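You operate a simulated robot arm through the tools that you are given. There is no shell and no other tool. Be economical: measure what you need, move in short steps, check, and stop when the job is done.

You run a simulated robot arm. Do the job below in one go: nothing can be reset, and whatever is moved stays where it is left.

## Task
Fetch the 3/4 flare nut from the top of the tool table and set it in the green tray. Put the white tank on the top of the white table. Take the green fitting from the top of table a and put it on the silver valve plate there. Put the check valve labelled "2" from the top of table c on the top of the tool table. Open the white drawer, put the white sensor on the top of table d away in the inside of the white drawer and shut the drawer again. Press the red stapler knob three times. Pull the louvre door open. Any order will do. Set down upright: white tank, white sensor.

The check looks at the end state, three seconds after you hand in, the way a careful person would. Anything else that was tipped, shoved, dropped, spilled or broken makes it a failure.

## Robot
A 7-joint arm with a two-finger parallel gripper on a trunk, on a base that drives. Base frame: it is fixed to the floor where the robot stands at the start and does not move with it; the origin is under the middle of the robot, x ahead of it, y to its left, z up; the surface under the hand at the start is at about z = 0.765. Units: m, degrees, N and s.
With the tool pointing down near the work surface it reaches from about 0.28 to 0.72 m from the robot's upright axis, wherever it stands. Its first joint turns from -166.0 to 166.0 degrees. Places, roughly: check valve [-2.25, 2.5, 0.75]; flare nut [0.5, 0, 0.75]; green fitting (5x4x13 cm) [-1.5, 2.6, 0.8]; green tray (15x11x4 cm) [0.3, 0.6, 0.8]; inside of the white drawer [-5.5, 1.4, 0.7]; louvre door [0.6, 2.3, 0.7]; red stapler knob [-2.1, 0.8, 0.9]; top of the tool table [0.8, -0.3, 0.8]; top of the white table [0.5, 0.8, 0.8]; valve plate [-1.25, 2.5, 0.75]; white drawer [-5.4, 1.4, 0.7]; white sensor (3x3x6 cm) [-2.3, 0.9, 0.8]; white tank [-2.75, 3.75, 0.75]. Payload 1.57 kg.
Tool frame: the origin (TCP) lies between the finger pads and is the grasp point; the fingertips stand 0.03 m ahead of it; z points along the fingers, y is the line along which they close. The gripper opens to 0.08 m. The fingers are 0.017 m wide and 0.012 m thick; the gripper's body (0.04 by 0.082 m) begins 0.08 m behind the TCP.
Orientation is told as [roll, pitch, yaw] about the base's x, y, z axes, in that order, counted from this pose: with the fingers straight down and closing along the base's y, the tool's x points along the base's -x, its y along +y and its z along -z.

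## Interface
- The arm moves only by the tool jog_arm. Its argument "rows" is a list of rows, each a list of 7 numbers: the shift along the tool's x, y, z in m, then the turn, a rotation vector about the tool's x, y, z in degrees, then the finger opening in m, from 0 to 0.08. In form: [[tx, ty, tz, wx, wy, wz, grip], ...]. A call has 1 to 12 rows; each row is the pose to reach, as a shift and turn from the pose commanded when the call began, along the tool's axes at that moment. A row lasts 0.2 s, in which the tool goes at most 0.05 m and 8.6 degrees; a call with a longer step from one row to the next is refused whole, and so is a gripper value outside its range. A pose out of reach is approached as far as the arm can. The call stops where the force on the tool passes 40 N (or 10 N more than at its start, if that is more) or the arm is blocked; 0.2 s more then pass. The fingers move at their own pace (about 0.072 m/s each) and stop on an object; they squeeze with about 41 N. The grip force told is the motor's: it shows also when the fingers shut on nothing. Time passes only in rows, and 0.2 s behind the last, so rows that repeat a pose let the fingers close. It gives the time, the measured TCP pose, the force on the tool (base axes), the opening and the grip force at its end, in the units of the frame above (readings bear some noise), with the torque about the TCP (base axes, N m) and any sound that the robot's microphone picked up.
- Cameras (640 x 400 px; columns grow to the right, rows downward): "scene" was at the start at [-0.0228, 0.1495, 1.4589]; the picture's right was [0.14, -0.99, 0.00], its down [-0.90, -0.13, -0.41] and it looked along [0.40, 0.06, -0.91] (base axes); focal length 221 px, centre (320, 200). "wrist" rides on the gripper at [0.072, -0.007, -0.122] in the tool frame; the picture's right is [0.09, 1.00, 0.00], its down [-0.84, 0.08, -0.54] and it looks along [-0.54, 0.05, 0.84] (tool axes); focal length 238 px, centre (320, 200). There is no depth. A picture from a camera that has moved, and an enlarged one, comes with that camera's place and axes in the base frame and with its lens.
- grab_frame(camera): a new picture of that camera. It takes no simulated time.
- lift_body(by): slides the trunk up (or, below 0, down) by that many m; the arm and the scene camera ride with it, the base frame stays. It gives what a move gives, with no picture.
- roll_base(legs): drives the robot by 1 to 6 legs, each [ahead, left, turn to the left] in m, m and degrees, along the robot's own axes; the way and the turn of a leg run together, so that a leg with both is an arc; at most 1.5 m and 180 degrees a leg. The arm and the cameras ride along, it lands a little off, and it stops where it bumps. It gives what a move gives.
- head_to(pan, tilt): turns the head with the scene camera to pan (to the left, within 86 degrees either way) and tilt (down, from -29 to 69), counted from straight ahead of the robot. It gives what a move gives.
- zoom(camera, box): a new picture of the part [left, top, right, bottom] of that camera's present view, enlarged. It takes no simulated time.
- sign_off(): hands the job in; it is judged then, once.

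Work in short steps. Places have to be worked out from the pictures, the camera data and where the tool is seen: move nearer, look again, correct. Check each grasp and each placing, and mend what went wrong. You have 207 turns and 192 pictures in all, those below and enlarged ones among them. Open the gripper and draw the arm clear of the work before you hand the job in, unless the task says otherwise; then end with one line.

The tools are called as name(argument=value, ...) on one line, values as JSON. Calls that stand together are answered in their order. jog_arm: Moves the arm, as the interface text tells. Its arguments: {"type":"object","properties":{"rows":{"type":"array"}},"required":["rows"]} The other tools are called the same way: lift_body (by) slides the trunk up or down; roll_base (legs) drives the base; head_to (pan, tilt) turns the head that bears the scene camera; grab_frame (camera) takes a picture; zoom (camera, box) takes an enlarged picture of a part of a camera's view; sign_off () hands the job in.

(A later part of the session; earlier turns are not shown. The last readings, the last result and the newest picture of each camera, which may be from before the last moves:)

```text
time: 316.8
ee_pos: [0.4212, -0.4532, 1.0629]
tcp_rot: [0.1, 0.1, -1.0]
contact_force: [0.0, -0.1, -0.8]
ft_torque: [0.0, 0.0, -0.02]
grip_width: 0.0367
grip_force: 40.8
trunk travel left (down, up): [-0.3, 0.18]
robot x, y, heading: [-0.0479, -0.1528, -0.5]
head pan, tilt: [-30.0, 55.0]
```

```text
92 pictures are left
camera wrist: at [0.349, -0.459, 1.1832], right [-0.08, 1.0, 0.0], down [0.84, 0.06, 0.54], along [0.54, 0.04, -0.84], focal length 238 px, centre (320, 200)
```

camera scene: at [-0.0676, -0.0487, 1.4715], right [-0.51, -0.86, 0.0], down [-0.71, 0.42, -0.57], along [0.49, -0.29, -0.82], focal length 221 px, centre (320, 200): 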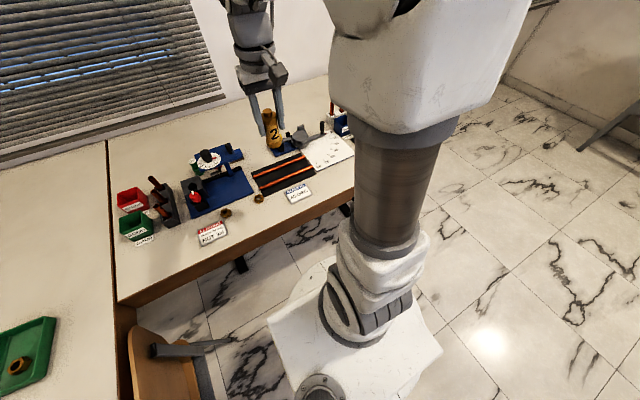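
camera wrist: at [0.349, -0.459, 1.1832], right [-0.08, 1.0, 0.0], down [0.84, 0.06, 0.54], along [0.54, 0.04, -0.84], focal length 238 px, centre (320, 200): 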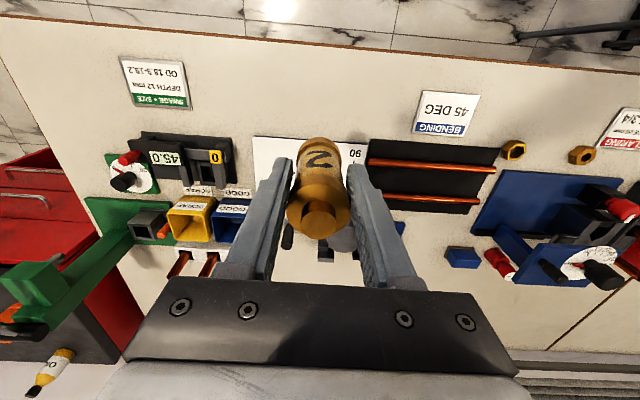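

The strip between the two signs at (0.415, -0.48) is clear. I lower the valve there until it touches.

jog_arm(rows=[[0.006, -0.025, 0.04, 0, 0, 0, 0.015], [0.006, -0.025, 0.085, 0, 0, 0, 0.015], [0.006, -0.025, 0.13, 0, 0, 0, 0.015], [0.006, -0.025, 0.175, 0, 0, 0, 0.015], [0.006, -0.025, 0.215, 0, 0, 0, 0.015], [0.006, -0.025, 0.235, 0, 0, 0, 0.015], [0.006, -0.025, 0.239, 0, 0, 0, 0.015], [0.006, -0.025, 0.241, 0, 0, 0, 0.015], [0.006, -0.025, 0.243, 0, 0, 0, 0.015], [0.006, -0.025, 0.244, 0, 0, 0, 0.015], [0.006, -0.025, 0.244, 0, 0, 0, 0.015]])

grab_frame(camera="wrist")

```text
time: 319.2
ee_pos: [0.4156, -0.4812, 0.8197]
tcp_rot: [-0.1, -0.2, -0.9]
contact_force: [5.2, -3.8, 27.2]
ft_torque: [0.03, -0.23, -0.04]
grip_width: 0.0366
grip_force: 41.2
trunk travel left (down, up): [-0.3, 0.18]
robot x, y, heading: [-0.0491, -0.1536, -0.6]
head pan, tilt: [-30.0, 55.0]
```

```text
91 pictures are left
camera wrist: at [0.3418, -0.4851, 0.9411], right [-0.08, 1.0, 0.0], down [0.84, 0.07, 0.54], along [0.54, 0.04, -0.84], focal length 238 px, centre (320, 200)
```

wrist: 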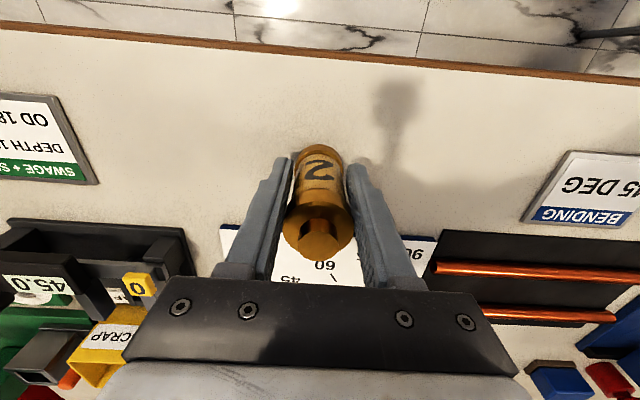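

Touching. I ease up 1 mm, open and rise.

jog_arm(rows=[[0, 0, -0.002, 0, 0, 0, 0.015], [0, 0, -0.002, 0, 0, 0, 0.045], [0, 0, -0.002, 0, 0, 0, 0.06], [0, 0, -0.002, 0, 0, 0, 0.06], [0, 0, -0.04, 0, 0, 0, 0.06], [0, 0, -0.085, 0, 0, 0, 0.06], [0, 0, -0.13, 0, 0, 0, 0.06], [0, 0, -0.175, 0, 0, 0, 0.06], [0, 0, -0.22, 0, 0, 0, 0.06], [0, 0.03, -0.26, 0, 0, 0, 0.06], [0, 0.06, -0.3, 0, 0, 0, 0.06], [0, 0.1, -0.32, 0, 0, 0, 0.06]])

grab_frame(camera="wrist")

```text
time: 321.8
ee_pos: [0.4163, -0.3802, 1.1371]
tcp_rot: [0.0, 0.1, -0.9]
contact_force: [0.6, 0.1, -1.2]
ft_torque: [0.0, -0.03, -0.02]
grip_width: 0.0599
grip_force: 0.0
trunk travel left (down, up): [-0.3, 0.18]
robot x, y, heading: [-0.0512, -0.1539, -0.8]
head pan, tilt: [-30.0, 55.0]
```

```text
90 pictures are left
camera wrist: at [0.3438, -0.3849, 1.2593], right [-0.08, 1.0, 0.0], down [0.84, 0.06, 0.54], along [0.54, 0.04, -0.84], focal length 238 px, centre (320, 200)
```

wrist: 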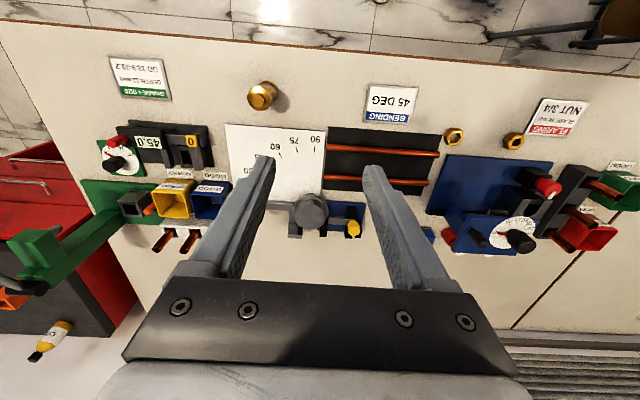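

The valve stands on the tool table. I tuck the hand and drive back up the corridor.

jog_arm(rows=[[0.01, 0.045, -0.005, 0, 0, 0, 0.06], [0.02, 0.09, -0.01, 0, 0, 0, 0.06], [0.03, 0.135, -0.015, 0, 0, 0, 0.06], [0.04, 0.18, -0.02, 0, 0, 0, 0.06], [0.05, 0.22, -0.025, 0, 0, 0, 0.06]])

roll_base(legs=[[-0.463, 0.15, 0], [0, 0, 90.5], [1.0, 0, 0]])

```text
time: 323.0
ee_pos: [0.3693, -0.158, 1.1642]
tcp_rot: [0.0, 0.0, -0.8]
contact_force: [-0.3, -0.9, 0.1]
ft_torque: [0.01, 0.03, 0.02]
grip_width: 0.06
grip_force: 0.1
trunk travel left (down, up): [-0.3, 0.18]
robot x, y, heading: [-0.0492, -0.1543, -0.6]
head pan, tilt: [-30.0, 55.0]
```

```text
time: 338.3
ee_pos: [-0.5143, 1.4234, 1.1639]
tcp_rot: [0.0, 0.0, 89.7]
contact_force: [-0.1, 0.3, 0.6]
ft_torque: [0.01, 0.01, 0.01]
grip_width: 0.0598
grip_force: 0.1
trunk travel left (down, up): [-0.3, 0.18]
robot x, y, heading: [-0.515, 1.0069, 90.1]
head pan, tilt: [-30.0, 55.0]
```

roll_base(legs=[[1.1, 0, 0], [1.0, 0, 0], [0, 1.4, 0], [0, 1.0, 0], [0, 0, -90]])

head_to(pan=-60, tilt=30)

grab_frame(camera="scene")

head_to(pan=0, tilt=45)

grab_frame(camera="scene")

```text
time: 374.9
ee_pos: [-2.4944, 3.0653, 1.1635]
tcp_rot: [0.0, 0.1, -0.3]
contact_force: [0.5, 0.5, -0.4]
ft_torque: [-0.03, 0.0, -0.01]
grip_width: 0.0598
grip_force: 0.0
trunk travel left (down, up): [-0.3, 0.18]
robot x, y, heading: [-2.9087, 3.0683, -0.0]
head pan, tilt: [-30.0, 55.0]
```

```text
time: 375.8
ee_pos: [-2.4928, 3.0657, 1.1646]
tcp_rot: [0.0, 0.1, -0.3]
contact_force: [1.0, -0.1, 0.3]
ft_torque: [0.03, 0.0, 0.04]
grip_width: 0.0599
grip_force: 0.1
trunk travel left (down, up): [-0.3, 0.18]
robot x, y, heading: [-2.9123, 3.0679, 0.1]
head pan, tilt: [-60.0, 30.0]
```

```text
89 pictures are left
camera scene: at [-2.9488, 3.1295, 1.5075], right [-0.87, -0.5, 0.0], down [-0.25, 0.43, -0.87], along [0.43, -0.75, -0.5], focal length 221 px, centre (320, 200)
```

scene: 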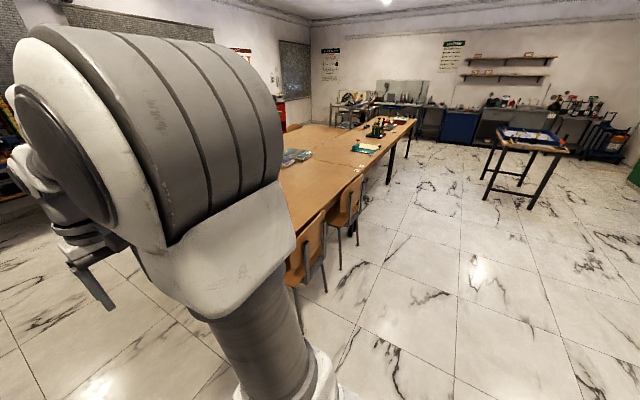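

```text
time: 377.1
ee_pos: [-2.4935, 3.0664, 1.1633]
tcp_rot: [0.1, 0.1, -0.3]
contact_force: [0.4, 0.3, -0.8]
ft_torque: [-0.01, 0.03, 0.0]
grip_width: 0.0602
grip_force: 0.0
trunk travel left (down, up): [-0.3, 0.18]
robot x, y, heading: [-2.9145, 3.0719, 0.0]
head pan, tilt: [0.0, 45.0]
```

```text
88 pictures are left
camera scene: at [-2.9127, 3.2077, 1.485], right [0.0, -1.0, 0.0], down [-0.71, 0.0, -0.71], along [0.71, 0.0, -0.71], focal length 221 px, centre (320, 200)
```

scene: 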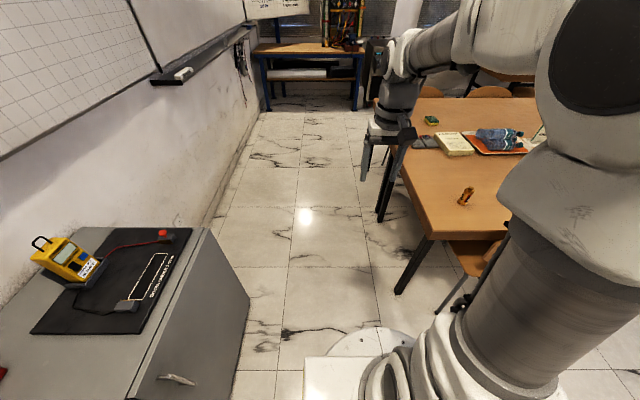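

Valve "1" is undisturbed. I strafe south along the aisle to table d and close in to the table edge.

roll_base(legs=[[0, -1.4, 0], [0, -0.83, 0], [0.24, 0, 0]])

head_to(pan=0, tilt=50)

grab_frame(camera="scene")

grab_frame(camera="wrist")

```text
time: 395.6
ee_pos: [-2.2566, 0.8613, 1.1631]
tcp_rot: [0.0, 0.1, -0.2]
contact_force: [0.8, -0.8, -0.1]
ft_torque: [0.02, 0.02, -0.03]
grip_width: 0.06
grip_force: 0.0
trunk travel left (down, up): [-0.3, 0.18]
robot x, y, heading: [-2.6779, 0.8613, 0.1]
head pan, tilt: [0.0, 45.0]
```

```text
time: 396.2
ee_pos: [-2.2576, 0.8605, 1.1634]
tcp_rot: [0.0, 0.1, -0.2]
contact_force: [0.1, 0.4, 0.1]
ft_torque: [0.04, -0.01, 0.03]
grip_width: 0.06
grip_force: 0.1
trunk travel left (down, up): [-0.3, 0.18]
robot x, y, heading: [-2.6744, 0.8576, 0.2]
head pan, tilt: [0.0, 50.0]
```

```text
87 pictures are left
camera scene: at [-2.6802, 1.0017, 1.4781], right [0.0, -1.0, 0.0], down [-0.77, 0.0, -0.64], along [0.64, 0.0, -0.77], focal length 221 px, centre (320, 200)
```

scene: 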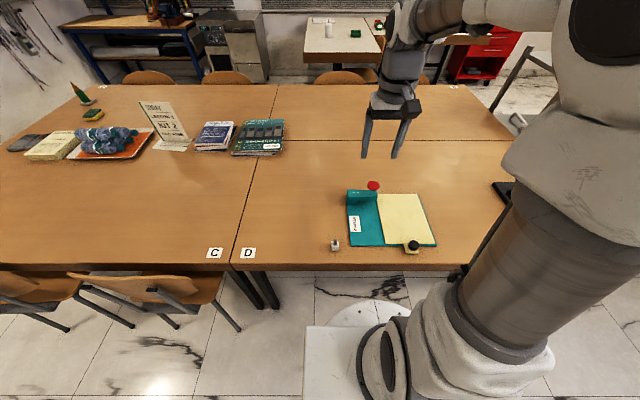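

```text
86 pictures are left
camera wrist: at [-2.3289, 0.8548, 1.285], right [-0.09, 1.0, 0.0], down [0.84, 0.07, 0.54], along [0.54, 0.05, -0.84], focal length 238 px, centre (320, 200)
```

wrist: 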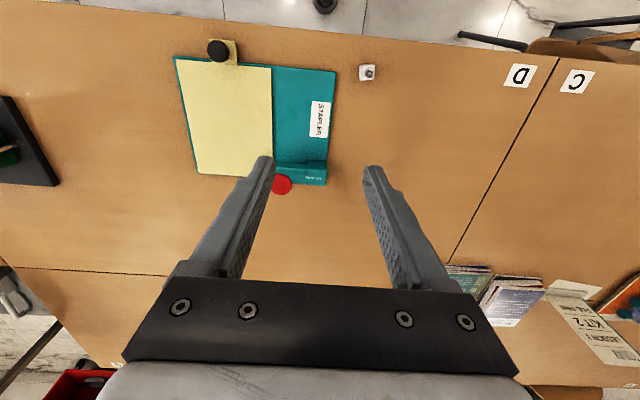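

zoom(camera="scene", box=[310, 160, 450, 265])

zoom(camera="wrist", box=[160, 20, 400, 210])

```text
3.81 times, centred on (380, 212) of scene
camera zoom: at [-2.6802, 1.0017, 1.4781], right [0.0, -1.0, 0.0], down [-0.77, 0.0, -0.64], along [0.64, 0.0, -0.77], focal length 842 px, centre (91, 152)
```

zoom: 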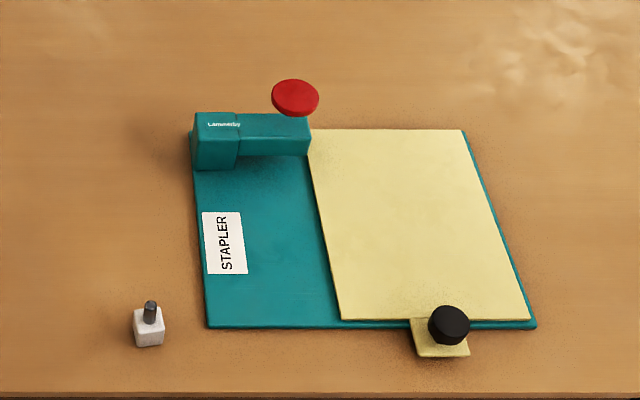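

```text
2.11 times, centred on (280, 115) of wrist
camera zoom: at [-2.3289, 0.8548, 1.285], right [-0.09, 1.0, 0.0], down [0.84, 0.07, 0.54], along [0.54, 0.05, -0.84], focal length 502 px, centre (404, 379)
```

zoom: 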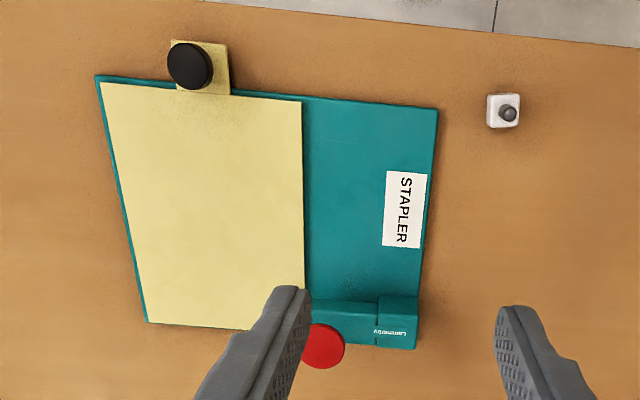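

The red knob's top is at about (-2.082, 0.794, 0.851), the sensor near (-2.305, 0.947). I bring the closed fingertips above the knob.

jog_arm(rows=[[-0.035, -0.015, 0.02, 0, 0, 0, 0.04], [-0.07, -0.03, 0.04, 0, 0, 0, 0.02], [-0.105, -0.045, 0.06, 0, 0, 0, 0.0], [-0.14, -0.058, 0.085, 0, 0, 0, 0.0], [-0.175, -0.067, 0.115, 0, 0, 0, 0.0], [-0.175, -0.067, 0.16, 0, 0, 0, 0.0], [-0.175, -0.067, 0.2, 0, 0, 0, 0.0], [-0.175, -0.067, 0.24, 0, 0, 0, 0.0], [-0.175, -0.067, 0.24, 0, 0, 0, 0.0]])

grab_frame(camera="wrist")

zoom(camera="scene", box=[310, 130, 450, 235])

```text
time: 398.2
ee_pos: [-2.0828, 0.7932, 0.9222]
tcp_rot: [0.0, 0.1, -0.2]
contact_force: [-0.6, -0.7, -0.1]
ft_torque: [0.0, -0.03, -0.02]
grip_width: 0.0001
grip_force: 21.1
trunk travel left (down, up): [-0.3, 0.18]
robot x, y, heading: [-2.6729, 0.8592, 0.1]
head pan, tilt: [0.0, 50.0]
```

```text
83 pictures are left
camera wrist: at [-2.1544, 0.7877, 1.0437], right [-0.09, 1.0, 0.0], down [0.84, 0.07, 0.54], along [0.54, 0.05, -0.84], focal length 238 px, centre (320, 200)
```

wrist: 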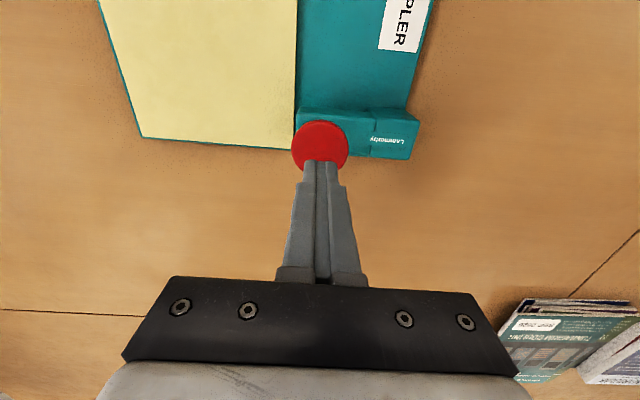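

```text
3.81 times, centred on (380, 182) of scene
camera zoom: at [-2.6801, 1.0017, 1.478], right [0.0, -1.0, 0.0], down [-0.77, 0.0, -0.64], along [0.64, 0.0, -0.77], focal length 842 px, centre (91, 267)
```

zoom: 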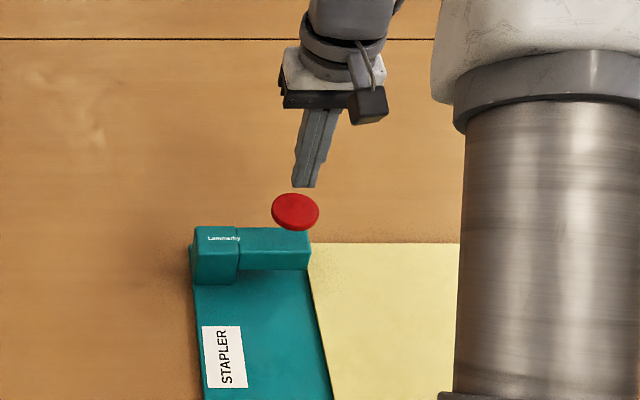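

The fingertips are centred over the knob with about 4 cm gap. I press down in small steps.

jog_arm(rows=[[0, 0.002, 0.03, 0, 0, 0, 0], [0, 0.002, 0.038, 0, 0, 0, 0], [0, 0.002, 0.042, 0, 0, 0, 0], [0, 0.002, 0.045, 0, 0, 0, 0], [0, 0.002, 0.048, 0, 0, 0, 0], [0, 0.002, 0.051, 0, 0, 0, 0]])

```text
time: 399.6
ee_pos: [-2.0829, 0.7955, 0.8733]
tcp_rot: [0.0, 0.0, -0.2]
contact_force: [0.1, 3.3, 6.6]
ft_torque: [0.1, -0.02, -0.03]
grip_width: 0.0
grip_force: 21.5
trunk travel left (down, up): [-0.3, 0.18]
robot x, y, heading: [-2.6747, 0.8614, 0.1]
head pan, tilt: [0.0, 50.0]
heard: click
```

A click: press one. I release fully and press again the same way.

jog_arm(rows=[[0, 0, -0.015, 0, 0, 0, 0], [0, 0, -0.03, 0, 0, 0, 0], [0, 0, -0.03, 0, 0, 0, 0], [0, 0, -0.03, 0, 0, 0, 0]])

jog_arm(rows=[[0, 0, 0.012, 0, 0, 0, 0], [0, 0, 0.02, 0, 0, 0, 0], [0, 0, 0.024, 0, 0, 0, 0], [0, 0, 0.027, 0, 0, 0, 0], [0, 0, 0.03, 0, 0, 0, 0]])

```text
time: 400.6
ee_pos: [-2.0837, 0.7945, 0.9031]
tcp_rot: [0.0, 0.1, -0.1]
contact_force: [-0.1, -0.8, -0.5]
ft_torque: [-0.01, 0.03, 0.01]
grip_width: 0.0001
grip_force: 20.9
trunk travel left (down, up): [-0.3, 0.18]
robot x, y, heading: [-2.6759, 0.865, 0.3]
head pan, tilt: [0.0, 50.0]
```

```text
time: 401.8
ee_pos: [-2.0819, 0.7955, 0.8729]
tcp_rot: [-0.1, 0.0, -0.2]
contact_force: [0.2, -0.8, 8.2]
ft_torque: [-0.03, 0.0, 0.03]
grip_width: 0.0
grip_force: 21.4
trunk travel left (down, up): [-0.3, 0.18]
robot x, y, heading: [-2.6822, 0.8583, 0.1]
head pan, tilt: [0.0, 50.0]
heard: click
```

Second click. Release and press a third time.

jog_arm(rows=[[0, 0, -0.015, 0, 0, 0, 0], [0, 0, -0.03, 0, 0, 0, 0], [0, 0, -0.03, 0, 0, 0, 0], [0, 0, -0.03, 0, 0, 0, 0]])

jog_arm(rows=[[0, 0, 0.012, 0, 0, 0, 0], [0, 0, 0.02, 0, 0, 0, 0], [0, 0, 0.024, 0, 0, 0, 0], [0, 0, 0.027, 0, 0, 0, 0], [0, 0, 0.03, 0, 0, 0, 0]])

```text
time: 402.8
ee_pos: [-2.082, 0.7947, 0.9033]
tcp_rot: [0.0, 0.1, -0.2]
contact_force: [0.5, 0.4, 0.6]
ft_torque: [-0.01, 0.02, 0.0]
grip_width: 0.0
grip_force: 21.4
trunk travel left (down, up): [-0.3, 0.18]
robot x, y, heading: [-2.6745, 0.8569, -0.1]
head pan, tilt: [0.0, 50.0]
```

```text
time: 404.0
ee_pos: [-2.0825, 0.7941, 0.8732]
tcp_rot: [-0.1, 0.0, -0.2]
contact_force: [-0.3, -2.0, 7.2]
ft_torque: [-0.07, 0.06, 0.04]
grip_width: 0.0
grip_force: 21.4
trunk travel left (down, up): [-0.3, 0.18]
robot x, y, heading: [-2.6755, 0.8609, 0.1]
head pan, tilt: [0.0, 50.0]
heard: click
```

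Three clicks. I raise and tuck the arm, then drive towards the white drawer.

jog_arm(rows=[[0, 0, -0.04, 0, 0, 0, 0], [0, 0, -0.085, 0, 0, 0, 0.02], [0, 0, -0.13, 0, 0, 0, 0.04], [0, 0, -0.175, 0, 0, 0, 0.06], [0.03, 0.01, -0.21, 0, 0, 0, 0.08], [0.06, 0.02, -0.245, 0, 0, 0, 0.08], [0.1, 0.03, -0.26, 0, 0, 0, 0.08], [0.14, 0.05, -0.27, 0, 0, 0, 0.08], [0.18, 0.06, -0.28, 0, 0, 0, 0.08]])

roll_base(legs=[[-0.5, 0, 0], [0, 0, 180], [1.1, -0.52, 0]])

head_to(pan=0, tilt=35)

grab_frame(camera="scene")

```text
time: 406.0
ee_pos: [-2.2616, 0.8561, 1.1528]
tcp_rot: [0.1, 0.1, -0.3]
contact_force: [0.0, -0.1, -0.1]
ft_torque: [-0.01, 0.03, 0.01]
grip_width: 0.0801
grip_force: 0.1
trunk travel left (down, up): [-0.3, 0.18]
robot x, y, heading: [-2.676, 0.8612, 0.1]
head pan, tilt: [0.0, 50.0]
```

```text
time: 426.8
ee_pos: [-4.6763, 1.4251, 1.1517]
tcp_rot: [-0.1, 0.1, 178.0]
contact_force: [-0.4, 0.3, -0.5]
ft_torque: [0.0, 0.04, -0.01]
grip_width: 0.0801
grip_force: 0.1
trunk travel left (down, up): [-0.3, 0.18]
robot x, y, heading: [-4.2641, 1.4045, 178.2]
head pan, tilt: [0.0, 50.0]
```

```text
time: 427.6
ee_pos: [-4.6771, 1.4234, 1.1522]
tcp_rot: [0.1, 0.2, 178.0]
contact_force: [0.6, -0.6, 0.4]
ft_torque: [0.0, 0.03, 0.03]
grip_width: 0.0796
grip_force: 0.1
trunk travel left (down, up): [-0.3, 0.18]
robot x, y, heading: [-4.2625, 1.4043, 178.4]
head pan, tilt: [0.0, 35.0]
```

```text
81 pictures are left
camera scene: at [-4.2773, 1.2679, 1.4997], right [0.03, 1.0, 0.0], down [0.57, -0.02, -0.82], along [-0.82, 0.02, -0.57], focal length 221 px, centre (320, 200)
```

scene: 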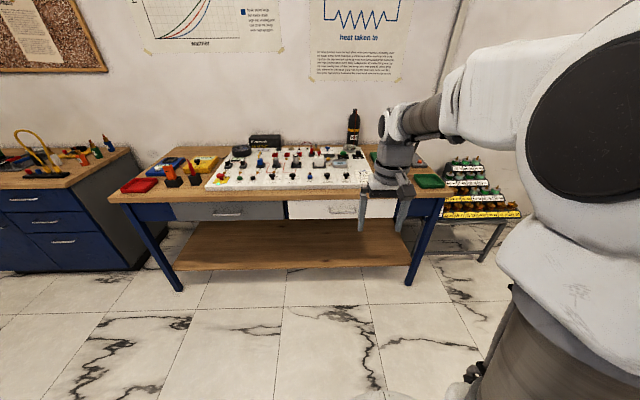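

zoom(camera="scene", box=[160, 150, 460, 270])

grab_frame(camera="wrist")

```text
2.13 times, centred on (310, 210) of scene
camera zoom: at [-4.2773, 1.2679, 1.4997], right [0.03, 1.0, 0.0], down [0.57, -0.02, -0.82], along [-0.82, 0.02, -0.57], focal length 472 px, centre (341, 179)
```

zoom: 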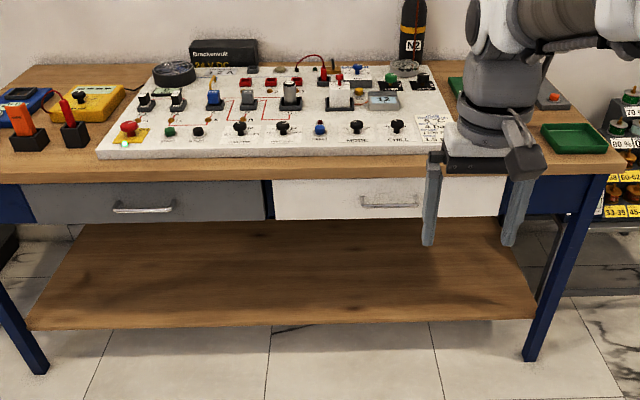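

```text
79 pictures are left
camera wrist: at [-4.6055, 1.4286, 1.2737], right [0.06, -1.0, 0.0], down [-0.84, -0.05, 0.54], along [-0.54, -0.03, -0.84], focal length 238 px, centre (320, 200)
```

wrist: 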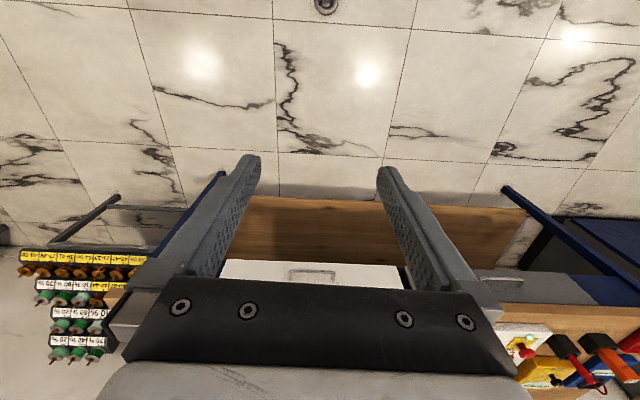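

The white drawer's bar handle is at about (-5.235, 1.418, 0.752). I square the base up to it and turn the tool horizontal with the fingers closing vertically.

roll_base(legs=[[0, -0.015, 1.7]])

jog_arm(rows=[[-0.005, 0, 0.033, 0, -7.5, 0, 0.06], [-0.01, 0, 0.066, 0, -15, 0, 0.06], [-0.015, 0, 0.1, 0, -22.5, 0, 0.06], [-0.02, 0, 0.133, 0, -30, 0, 0.06], [-0.025, 0, 0.166, 0, -37.5, 0, 0.06], [-0.03, 0, 0.2, 0, -45, 0, 0.06], [-0.035, 0, 0.233, 0, -52.5, 0, 0.06], [-0.04, 0, 0.266, 0, -60, 0, 0.06], [-0.045, 0, 0.3, 0, -67.5, 0, 0.06], [-0.05, 0, 0.333, 0, -75, 0, 0.06], [-0.055, 0, 0.366, 0, -82.5, 0, 0.06], [-0.06, 0, 0.4, 0, -90, 0, 0.06]])

jog_arm(rows=[[0, 0, 0, 0, 0, -8, 0.06], [0, 0, 0, 0, 0, -16, 0.06], [0, 0, 0, 0, 0, -24, 0.06], [0, 0, 0, 0, 0, -32, 0.06], [0, 0, 0, 0, 0, -40, 0.06], [0, 0, 0, 0, 0, -48, 0.06], [0, 0, 0, 0, 0, -56, 0.06], [0, 0, 0, 0, 0, -64, 0.06], [0, 0, 0, 0, 0, -72, 0.06], [0, 0, 0, 0, 0, -80, 0.06], [0, 0, 0, 0, 0, -88, 0.06], [0, 0, 0, 0, 0, -90, 0.06]])

grab_frame(camera="wrist")

grab_frame(camera="scene")

```text
time: 428.4
ee_pos: [-4.6778, 1.4262, 1.1526]
tcp_rot: [0.0, 0.2, 179.6]
contact_force: [0.7, 0.0, -0.4]
ft_torque: [0.01, 0.05, 0.0]
grip_width: 0.0797
grip_force: 0.2
trunk travel left (down, up): [-0.3, 0.18]
robot x, y, heading: [-4.2633, 1.4239, -180.3]
head pan, tilt: [0.0, 35.0]
```

```text
time: 431.0
ee_pos: [-4.7381, 1.4259, 0.752]
tcp_rot: [-138.1, -89.7, -42.2]
contact_force: [-0.5, -0.2, 0.9]
ft_torque: [0.01, -0.03, -0.02]
grip_width: 0.0603
grip_force: 0.1
out of reach, approached as far as the arm can: row 7
trunk travel left (down, up): [-0.3, 0.18]
robot x, y, heading: [-4.2599, 1.4252, -180.1]
head pan, tilt: [0.0, 35.0]
```

```text
time: 433.6
ee_pos: [-4.7375, 1.428, 0.7524]
tcp_rot: [-89.9, 0.2, -90.3]
contact_force: [0.2, 0.5, -0.2]
ft_torque: [0.0, 0.01, 0.0]
grip_width: 0.06
grip_force: 0.0
trunk travel left (down, up): [-0.3, 0.18]
robot x, y, heading: [-4.2612, 1.4194, -180.3]
head pan, tilt: [0.0, 35.0]
```

```text
78 pictures are left
camera wrist: at [-4.6149, 1.4989, 0.7588], right [0.0, 0.1, -1.0], down [0.54, -0.84, -0.08], along [-0.84, -0.54, -0.05], focal length 238 px, centre (320, 200)
```

wrist: 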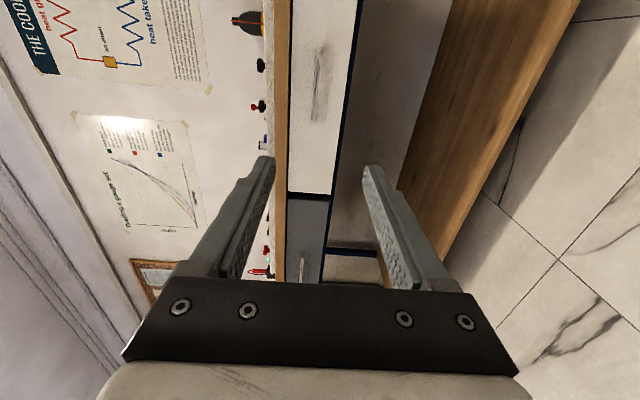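

```text
77 pictures are left
camera scene: at [-4.2729, 1.2824, 1.4998], right [0.0, 1.0, 0.0], down [0.57, 0.0, -0.82], along [-0.82, 0.0, -0.57], focal length 221 px, centre (320, 200)
```

scene: 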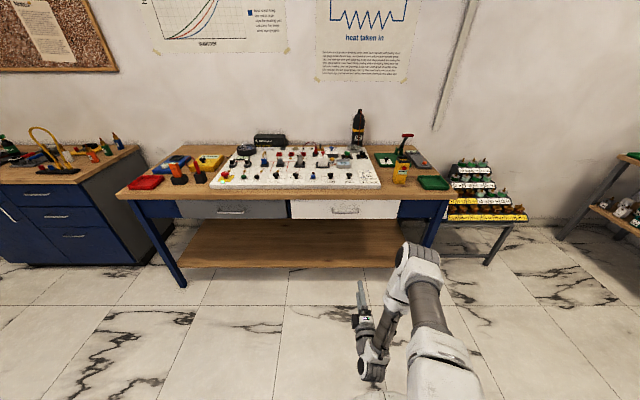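

Handle refined to (-5.25, 1.421, 0.757). I drive 0.38 m ahead and re-check.

roll_base(legs=[[0.38, 0, 0]])

grab_frame(camera="wrist")

grab_frame(camera="scene")

```text
time: 436.6
ee_pos: [-5.1134, 1.4304, 0.7519]
tcp_rot: [-90.0, 0.1, -90.5]
contact_force: [-0.2, 0.1, -0.1]
ft_torque: [0.0, -0.02, -0.01]
grip_width: 0.0599
grip_force: 0.0
trunk travel left (down, up): [-0.3, 0.18]
robot x, y, heading: [-4.6384, 1.4199, 179.7]
head pan, tilt: [0.0, 35.0]
```

```text
76 pictures are left
camera wrist: at [-4.991, 1.5005, 0.7586], right [0.0, 0.09, -1.0], down [0.54, -0.84, -0.08], along [-0.84, -0.53, -0.05], focal length 238 px, centre (320, 200)
```

wrist: 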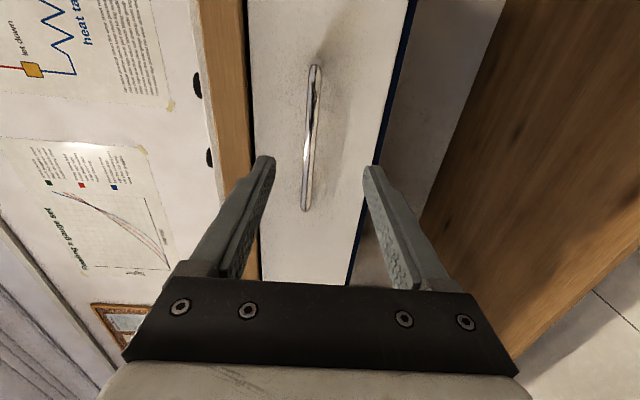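

```text
75 pictures are left
camera scene: at [-4.6497, 1.2829, 1.4998], right [0.0, 1.0, 0.0], down [0.57, 0.0, -0.82], along [-0.82, 0.0, -0.57], focal length 221 px, centre (320, 200)
```

scene: 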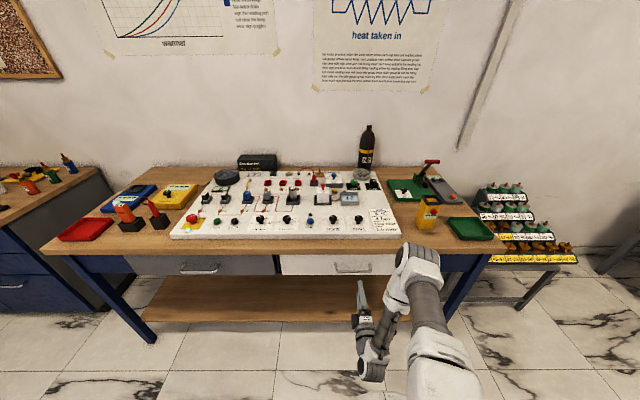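

The bar lies at z≈0.761. I raise 9 mm and advance 12 cm so the fingers straddle it, then close.

jog_arm(rows=[[0, -0.009, 0.03, 0, 0, 0, 0.05], [0, -0.009, 0.07, 0, 0, 0, 0.05], [0, -0.009, 0.1, 0, 0, 0, 0.05], [0, -0.009, 0.12, 0, 0, 0, 0.05], [0, -0.009, 0.12, 0, 0, 0, 0.05]])

grab_frame(camera="wrist")

```text
time: 437.5
ee_pos: [-5.21, 1.4298, 0.7605]
tcp_rot: [-89.7, 0.0, -90.5]
contact_force: [5.6, -0.4, 1.6]
ft_torque: [0.01, 0.2, 0.06]
grip_width: 0.0515
grip_force: 0.2
trunk travel left (down, up): [-0.3, 0.18]
robot x, y, heading: [-4.639, 1.4181, 179.7]
head pan, tilt: [0.0, 35.0]
stopped in row 4: the force on the tool passed its limit at 56 N (the readings are from after the stop); the commanded pose is now the measured one
```

```text
74 pictures are left
camera wrist: at [-5.0887, 1.501, 0.7668], right [0.0, 0.09, -1.0], down [0.54, -0.84, -0.08], along [-0.84, -0.53, -0.05], focal length 238 px, centre (320, 200)
```

wrist: 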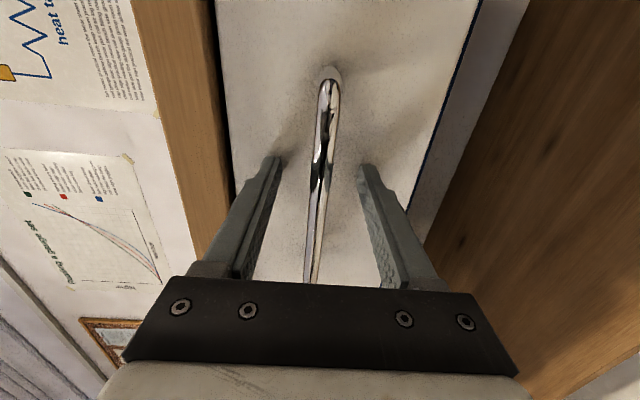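

The tips touch the drawer face and the bar is between the fingers. I back off 3 mm and close.

jog_arm(rows=[[0, 0, -0.003, 0, 0, 0, 0.05], [0, 0, -0.003, 0, 0, 0, 0.03], [0, 0, -0.003, 0, 0, 0, 0.01], [0, 0, -0.003, 0, 0, 0, 0.0], [0, 0, -0.003, 0, 0, 0, 0.0]])

grab_frame(camera="wrist")

```text
time: 438.7
ee_pos: [-5.2087, 1.4295, 0.7596]
tcp_rot: [-89.9, 0.1, -90.5]
contact_force: [-1.0, -0.6, 2.8]
ft_torque: [-0.06, -0.01, -0.25]
grip_width: 0.0116
grip_force: 29.4
trunk travel left (down, up): [-0.3, 0.18]
robot x, y, heading: [-4.6386, 1.4185, 180.0]
head pan, tilt: [0.0, 35.0]
```

```text
73 pictures are left
camera wrist: at [-5.0868, 1.501, 0.7673], right [0.0, 0.09, -1.0], down [0.54, -0.84, -0.08], along [-0.84, -0.53, -0.05], focal length 238 px, centre (320, 200)
```

wrist: 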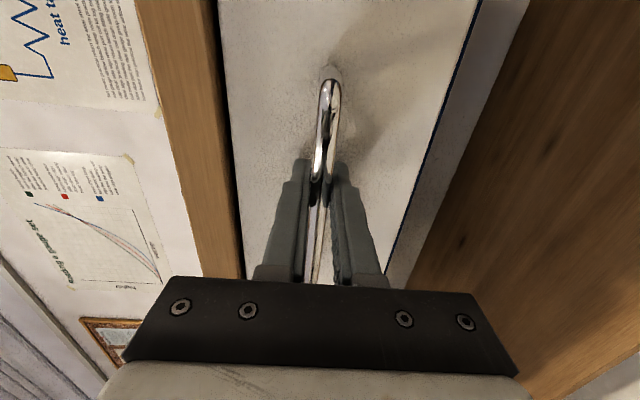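

Bar gripped. I pull the drawer by driving the base straight back 0.25 m.

roll_base(legs=[[-0.25, 0, 0]])

grab_frame(camera="wrist")

grab_frame(camera="scene")

```text
time: 440.9
ee_pos: [-4.9567, 1.4298, 0.7605]
tcp_rot: [-89.9, 0.0, -90.5]
contact_force: [2.7, 9.1, 6.6]
ft_torque: [-0.03, -0.06, 0.48]
grip_width: 0.0121
grip_force: 28.9
trunk travel left (down, up): [-0.3, 0.18]
robot x, y, heading: [-4.3888, 1.4178, 179.8]
head pan, tilt: [0.0, 35.0]
```

```text
72 pictures are left
camera wrist: at [-4.8355, 1.5009, 0.7673], right [0.0, 0.09, -1.0], down [0.53, -0.84, -0.08], along [-0.85, -0.53, -0.05], focal length 238 px, centre (320, 200)
```

wrist: 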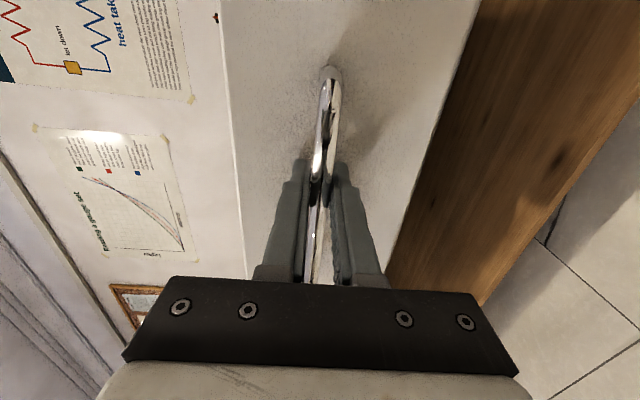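

```text
71 pictures are left
camera scene: at [-4.3984, 1.2828, 1.4999], right [0.0, 1.0, 0.0], down [0.57, 0.0, -0.82], along [-0.82, 0.0, -0.57], focal length 221 px, centre (320, 200)
```

scene: 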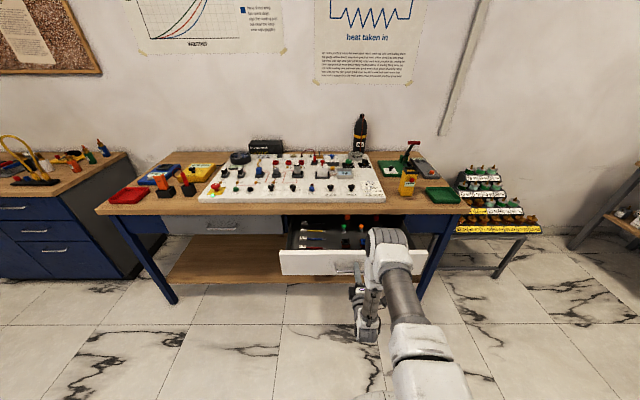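

The drawer is open 0.25 m and has things in it. I release, back off, and look inside.

jog_arm(rows=[[0, 0, 0, 0, 0, 0, 0.03], [0, 0, 0, 0, 0, 0, 0.06], [0, 0, 0, 0, 0, 0, 0.06], [0, 0, -0.03, 0, 0, 0, 0.06], [0, 0, -0.07, 0, 0, 0, 0.06]])

zoom(camera="scene", box=[260, 200, 420, 300])

```text
time: 442.1
ee_pos: [-4.8867, 1.4292, 0.7616]
tcp_rot: [-89.9, 0.1, -90.5]
contact_force: [0.1, 0.5, -0.8]
ft_torque: [-0.02, -0.02, -0.01]
grip_width: 0.0602
grip_force: 0.1
trunk travel left (down, up): [-0.3, 0.18]
robot x, y, heading: [-4.3922, 1.422, 179.7]
head pan, tilt: [0.0, 35.0]
```

```text
4.00 times, centred on (340, 250) of scene
camera zoom: at [-4.3991, 1.2823, 1.4998], right [0.0, 1.0, 0.0], down [0.57, 0.0, -0.82], along [-0.82, 0.0, -0.57], focal length 885 px, centre (240, 0)
```

zoom: 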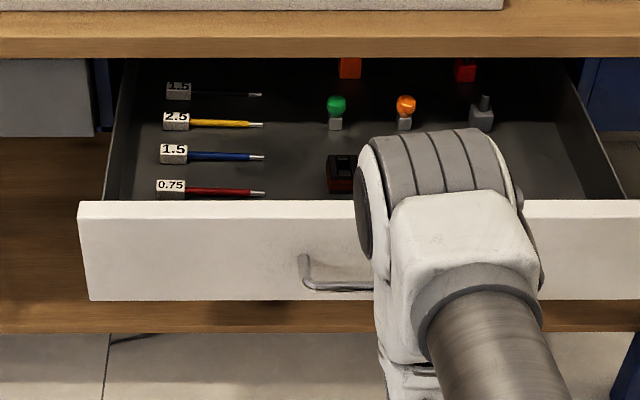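

There is room in the front part of the drawer. I back away and bring the tool back to pointing down.

roll_base(legs=[[-0.5, 0, 0]])

zoom(camera="scene", box=[240, 160, 440, 260])

jog_arm(rows=[[0, 0, 0, 0, 0, 8, 0.06], [0, 0, 0, 0, 0, 16, 0.06], [0, 0, 0, 0, 0, 24, 0.06], [0, 0, 0, 0, 0, 32, 0.06], [0, 0, 0, 0, 0, 40, 0.06], [0, 0, 0, 0, 0, 48, 0.06], [0, 0, 0, 0, 0, 56, 0.06], [0, 0, 0, 0, 0, 64, 0.06], [0, 0, 0, 0, 0, 72, 0.06], [0, 0, 0, 0, 0, 80, 0.06], [0, 0, 0, 0, 0, 88, 0.06], [0, 0, 0, 0, 0, 90, 0.06]])

jog_arm(rows=[[-0.035, 0, 0, 0, 7.5, 0, 0.06], [-0.07, 0, 0, 0, 15, 0, 0.06], [-0.105, 0, 0, 0, 22.5, 0, 0.06], [-0.14, 0, 0, 0, 30, 0, 0.06], [-0.175, 0, 0, 0, 37.5, 0, 0.06], [-0.21, 0, 0, 0, 45, 0, 0.06], [-0.245, 0, 0, 0, 52.5, 0, 0.06], [-0.28, 0, 0, 0, 60, 0, 0.06], [-0.315, 0, 0, 0, 67.5, 0, 0.06], [-0.35, 0, 0, 0, 75, 0, 0.06], [-0.385, 0, 0, 0, 82.5, 0, 0.06], [-0.41, 0, 0, 0, 90, 0, 0.06]])

```text
time: 445.9
ee_pos: [-4.39, 1.4252, 0.7601]
tcp_rot: [-89.9, 0.1, -90.3]
contact_force: [-0.4, 0.8, 0.7]
ft_torque: [-0.04, 0.02, 0.0]
grip_width: 0.06
grip_force: 0.0
trunk travel left (down, up): [-0.3, 0.18]
robot x, y, heading: [-3.8897, 1.4215, -179.9]
head pan, tilt: [0.0, 35.0]
```

```text
3.20 times, centred on (340, 210) of scene
camera zoom: at [-3.9001, 1.282, 1.4998], right [0.0, 1.0, 0.0], down [0.57, 0.0, -0.82], along [-0.82, 0.0, -0.57], focal length 708 px, centre (256, 168)
```

zoom: 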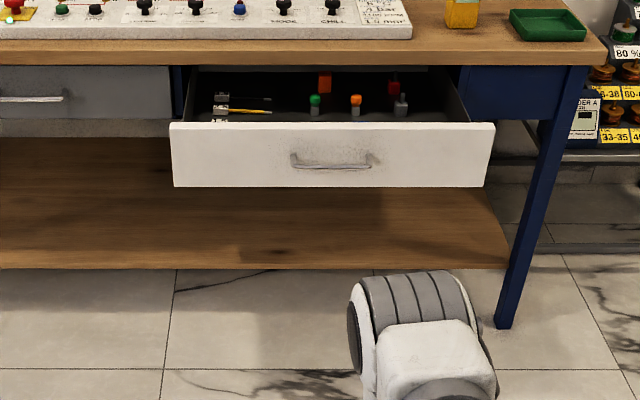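

```text
time: 448.5
ee_pos: [-4.3894, 1.4261, 0.7601]
tcp_rot: [20.2, -89.9, 159.5]
contact_force: [-0.1, 0.0, -0.1]
ft_torque: [-0.01, -0.02, -0.02]
grip_width: 0.0599
grip_force: 0.0
trunk travel left (down, up): [-0.3, 0.18]
robot x, y, heading: [-3.8928, 1.4213, -180.1]
head pan, tilt: [0.0, 35.0]
```

```text
time: 451.1
ee_pos: [-4.39, 1.4254, 1.1715]
tcp_rot: [-0.1, 0.2, 179.7]
contact_force: [0.8, -0.7, -0.2]
ft_torque: [-0.03, -0.01, 0.0]
grip_width: 0.0598
grip_force: 0.0
trunk travel left (down, up): [-0.3, 0.18]
robot x, y, heading: [-3.8901, 1.421, -180.1]
head pan, tilt: [0.0, 35.0]
```

Now for the sensor: I turn round and drive to stand at about (-2.78, 0.95).

roll_base(legs=[[0, 0, 180], [1.1, -0.47, 0]])

grab_frame(camera="wrist")

head_to(pan=0, tilt=50)

grab_frame(camera="scene")

```text
time: 468.5
ee_pos: [-2.2936, 0.9481, 1.1707]
tcp_rot: [-0.1, 0.1, -0.3]
contact_force: [0.3, 0.1, -0.2]
ft_torque: [-0.02, 0.03, 0.0]
grip_width: 0.06
grip_force: 0.1
trunk travel left (down, up): [-0.3, 0.18]
robot x, y, heading: [-2.7966, 0.9562, 0.0]
head pan, tilt: [0.0, 35.0]
```

```text
68 pictures are left
camera wrist: at [-2.367, 0.9418, 1.2926], right [-0.09, 1.0, 0.0], down [0.84, 0.07, 0.54], along [0.54, 0.05, -0.84], focal length 238 px, centre (320, 200)
```

wrist: 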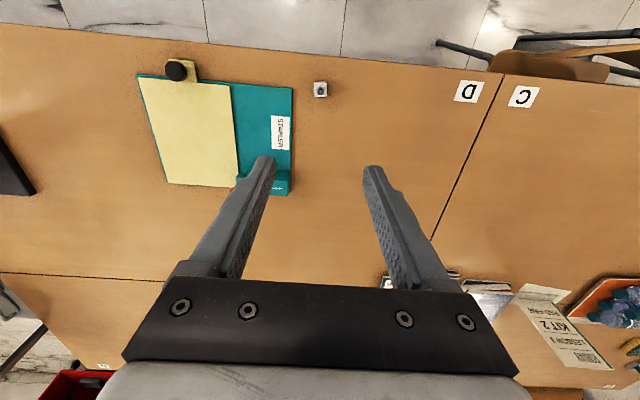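

```text
time: 469.3
ee_pos: [-2.2949, 0.9487, 1.1709]
tcp_rot: [-0.1, 0.2, -0.5]
contact_force: [0.0, 0.2, 0.7]
ft_torque: [0.0, -0.02, -0.01]
grip_width: 0.0598
grip_force: 0.2
trunk travel left (down, up): [-0.3, 0.18]
robot x, y, heading: [-2.7957, 0.9516, 0.0]
head pan, tilt: [0.0, 50.0]
```

```text
67 pictures are left
camera scene: at [-2.799, 1.094, 1.4781], right [0.0, -1.0, 0.0], down [-0.77, 0.0, -0.64], along [0.64, 0.0, -0.77], focal length 221 px, centre (320, 200)
```

scene: 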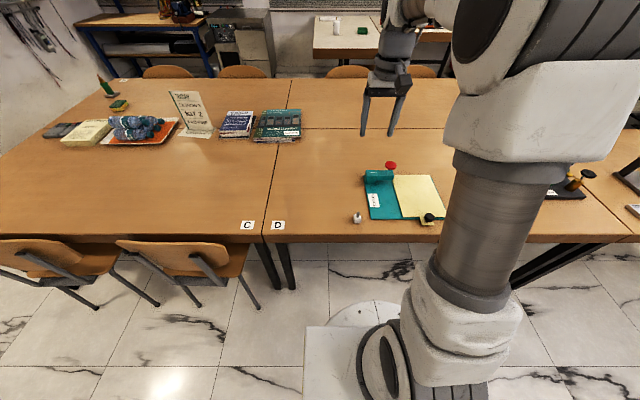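

Sensor at about (-2.302, 0.951). I descend above it and look.

jog_arm(rows=[[0.007, 0.002, 0.045, 0, 0, 0, 0.05], [0.007, 0.002, 0.09, 0, 0, 0, 0.05], [0.007, 0.002, 0.135, 0, 0, 0, 0.05], [0.007, 0.002, 0.18, 0, 0, 0, 0.05], [0.007, 0.002, 0.22, 0, 0, 0, 0.05], [0.007, 0.002, 0.25, 0, 0, 0, 0.05], [0.007, 0.002, 0.25, 0, 0, 0, 0.05]])

grab_frame(camera="wrist")

zoom(camera="scene", box=[310, 150, 430, 240])

```text
time: 470.9
ee_pos: [-2.3016, 0.9494, 0.9204]
tcp_rot: [-0.1, 0.1, -0.3]
contact_force: [0.8, -0.1, 0.7]
ft_torque: [-0.04, -0.04, -0.02]
grip_width: 0.0499
grip_force: 0.1
trunk travel left (down, up): [-0.3, 0.18]
robot x, y, heading: [-2.7974, 0.9526, 0.0]
head pan, tilt: [0.0, 50.0]
```

```text
66 pictures are left
camera wrist: at [-2.3731, 0.9439, 1.0423], right [-0.09, 1.0, 0.0], down [0.84, 0.07, 0.54], along [0.54, 0.05, -0.84], focal length 238 px, centre (320, 200)
```

wrist: 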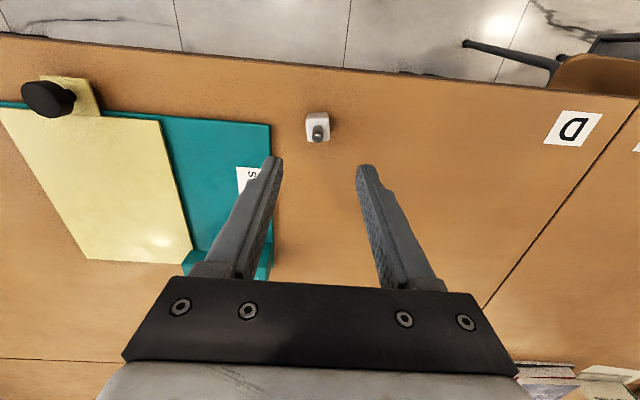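

```text
4.44 times, centred on (370, 195) of scene
camera zoom: at [-2.799, 1.094, 1.478], right [0.0, -1.0, 0.0], down [-0.77, 0.0, -0.64], along [0.64, 0.0, -0.77], focal length 983 px, centre (98, 222)
```

zoom: 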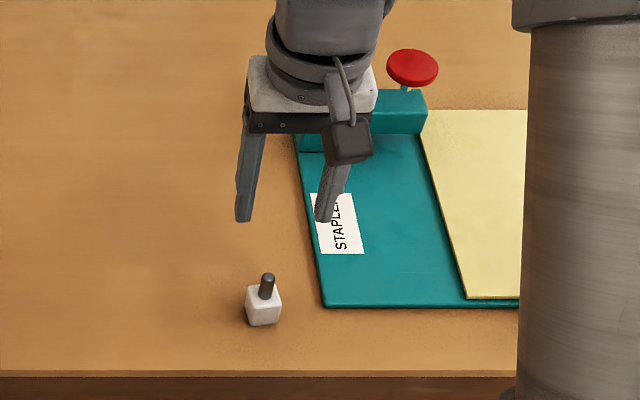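

Sensor tip at about (-2.308, 0.951). I descend to grip the white cube.

jog_arm(rows=[[0.006, 0.001, 0.04, 0, 0, 0, 0.05], [0.006, 0.001, 0.08, 0, 0, 0, 0.05], [0.006, 0.001, 0.105, 0, 0, 0, 0.05], [0.006, 0.001, 0.118, 0, 0, 0, 0.05], [0.006, 0.001, 0.118, 0, 0, 0, 0.05]])

grab_frame(camera="wrist")

```text
time: 472.1
ee_pos: [-2.3077, 0.9487, 0.8023]
tcp_rot: [-0.2, 0.2, -0.4]
contact_force: [-0.1, 0.7, -0.4]
ft_torque: [0.0, 0.02, -0.03]
grip_width: 0.05
grip_force: 0.0
trunk travel left (down, up): [-0.3, 0.18]
robot x, y, heading: [-2.7934, 0.9537, -0.0]
head pan, tilt: [0.0, 50.0]
```

```text
64 pictures are left
camera wrist: at [-2.3802, 0.9436, 0.9241], right [-0.09, 1.0, 0.0], down [0.84, 0.07, 0.54], along [0.54, 0.05, -0.84], focal length 238 px, centre (320, 200)
```

wrist: 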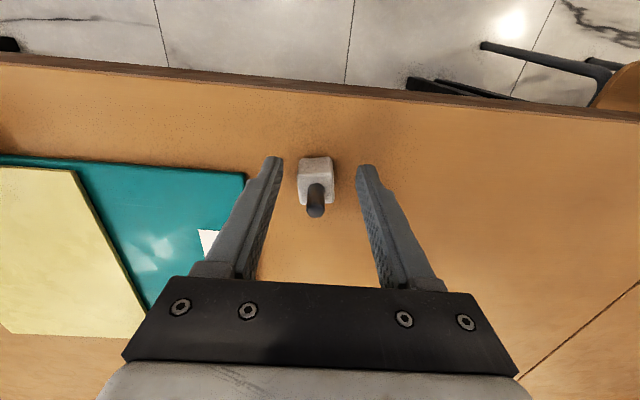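

Aligned. I close and lift.

jog_arm(rows=[[0, 0, 0, 0, 0, 0, 0.035], [0, 0, 0, 0, 0, 0, 0.02], [0, 0, 0, 0, 0, 0, 0.01], [0, 0, 0, 0, 0, 0, 0.01], [0, 0, -0.04, 0, 0, 0, 0.01], [0, 0, -0.085, 0, 0, 0, 0.01], [0, 0, -0.13, 0, 0, 0, 0.01], [0, 0, -0.175, 0, 0, 0, 0.01], [0, 0, -0.22, 0, 0, 0, 0.01], [0, 0, -0.265, 0, 0, 0, 0.01], [0, 0, -0.31, 0, 0, 0, 0.01], [0, 0, -0.35, 0, 0, 0, 0.01]])

grab_frame(camera="wrist")

```text
time: 474.7
ee_pos: [-2.3085, 0.9507, 1.1541]
tcp_rot: [-0.1, 0.1, -0.3]
contact_force: [0.8, -0.9, -0.4]
ft_torque: [-0.01, 0.0, -0.02]
grip_width: 0.0253
grip_force: 36.4
trunk travel left (down, up): [-0.3, 0.18]
robot x, y, heading: [-2.7914, 0.9565, 0.0]
head pan, tilt: [0.0, 50.0]
```

```text
63 pictures are left
camera wrist: at [-2.3804, 0.945, 1.2752], right [-0.09, 1.0, 0.0], down [0.84, 0.07, 0.54], along [0.54, 0.05, -0.84], focal length 238 px, centre (320, 200)
```

wrist: 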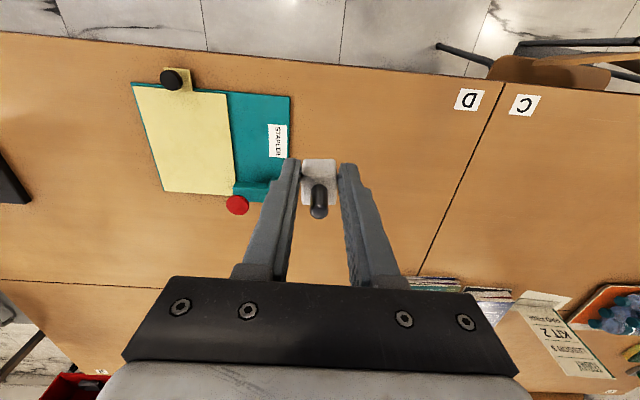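

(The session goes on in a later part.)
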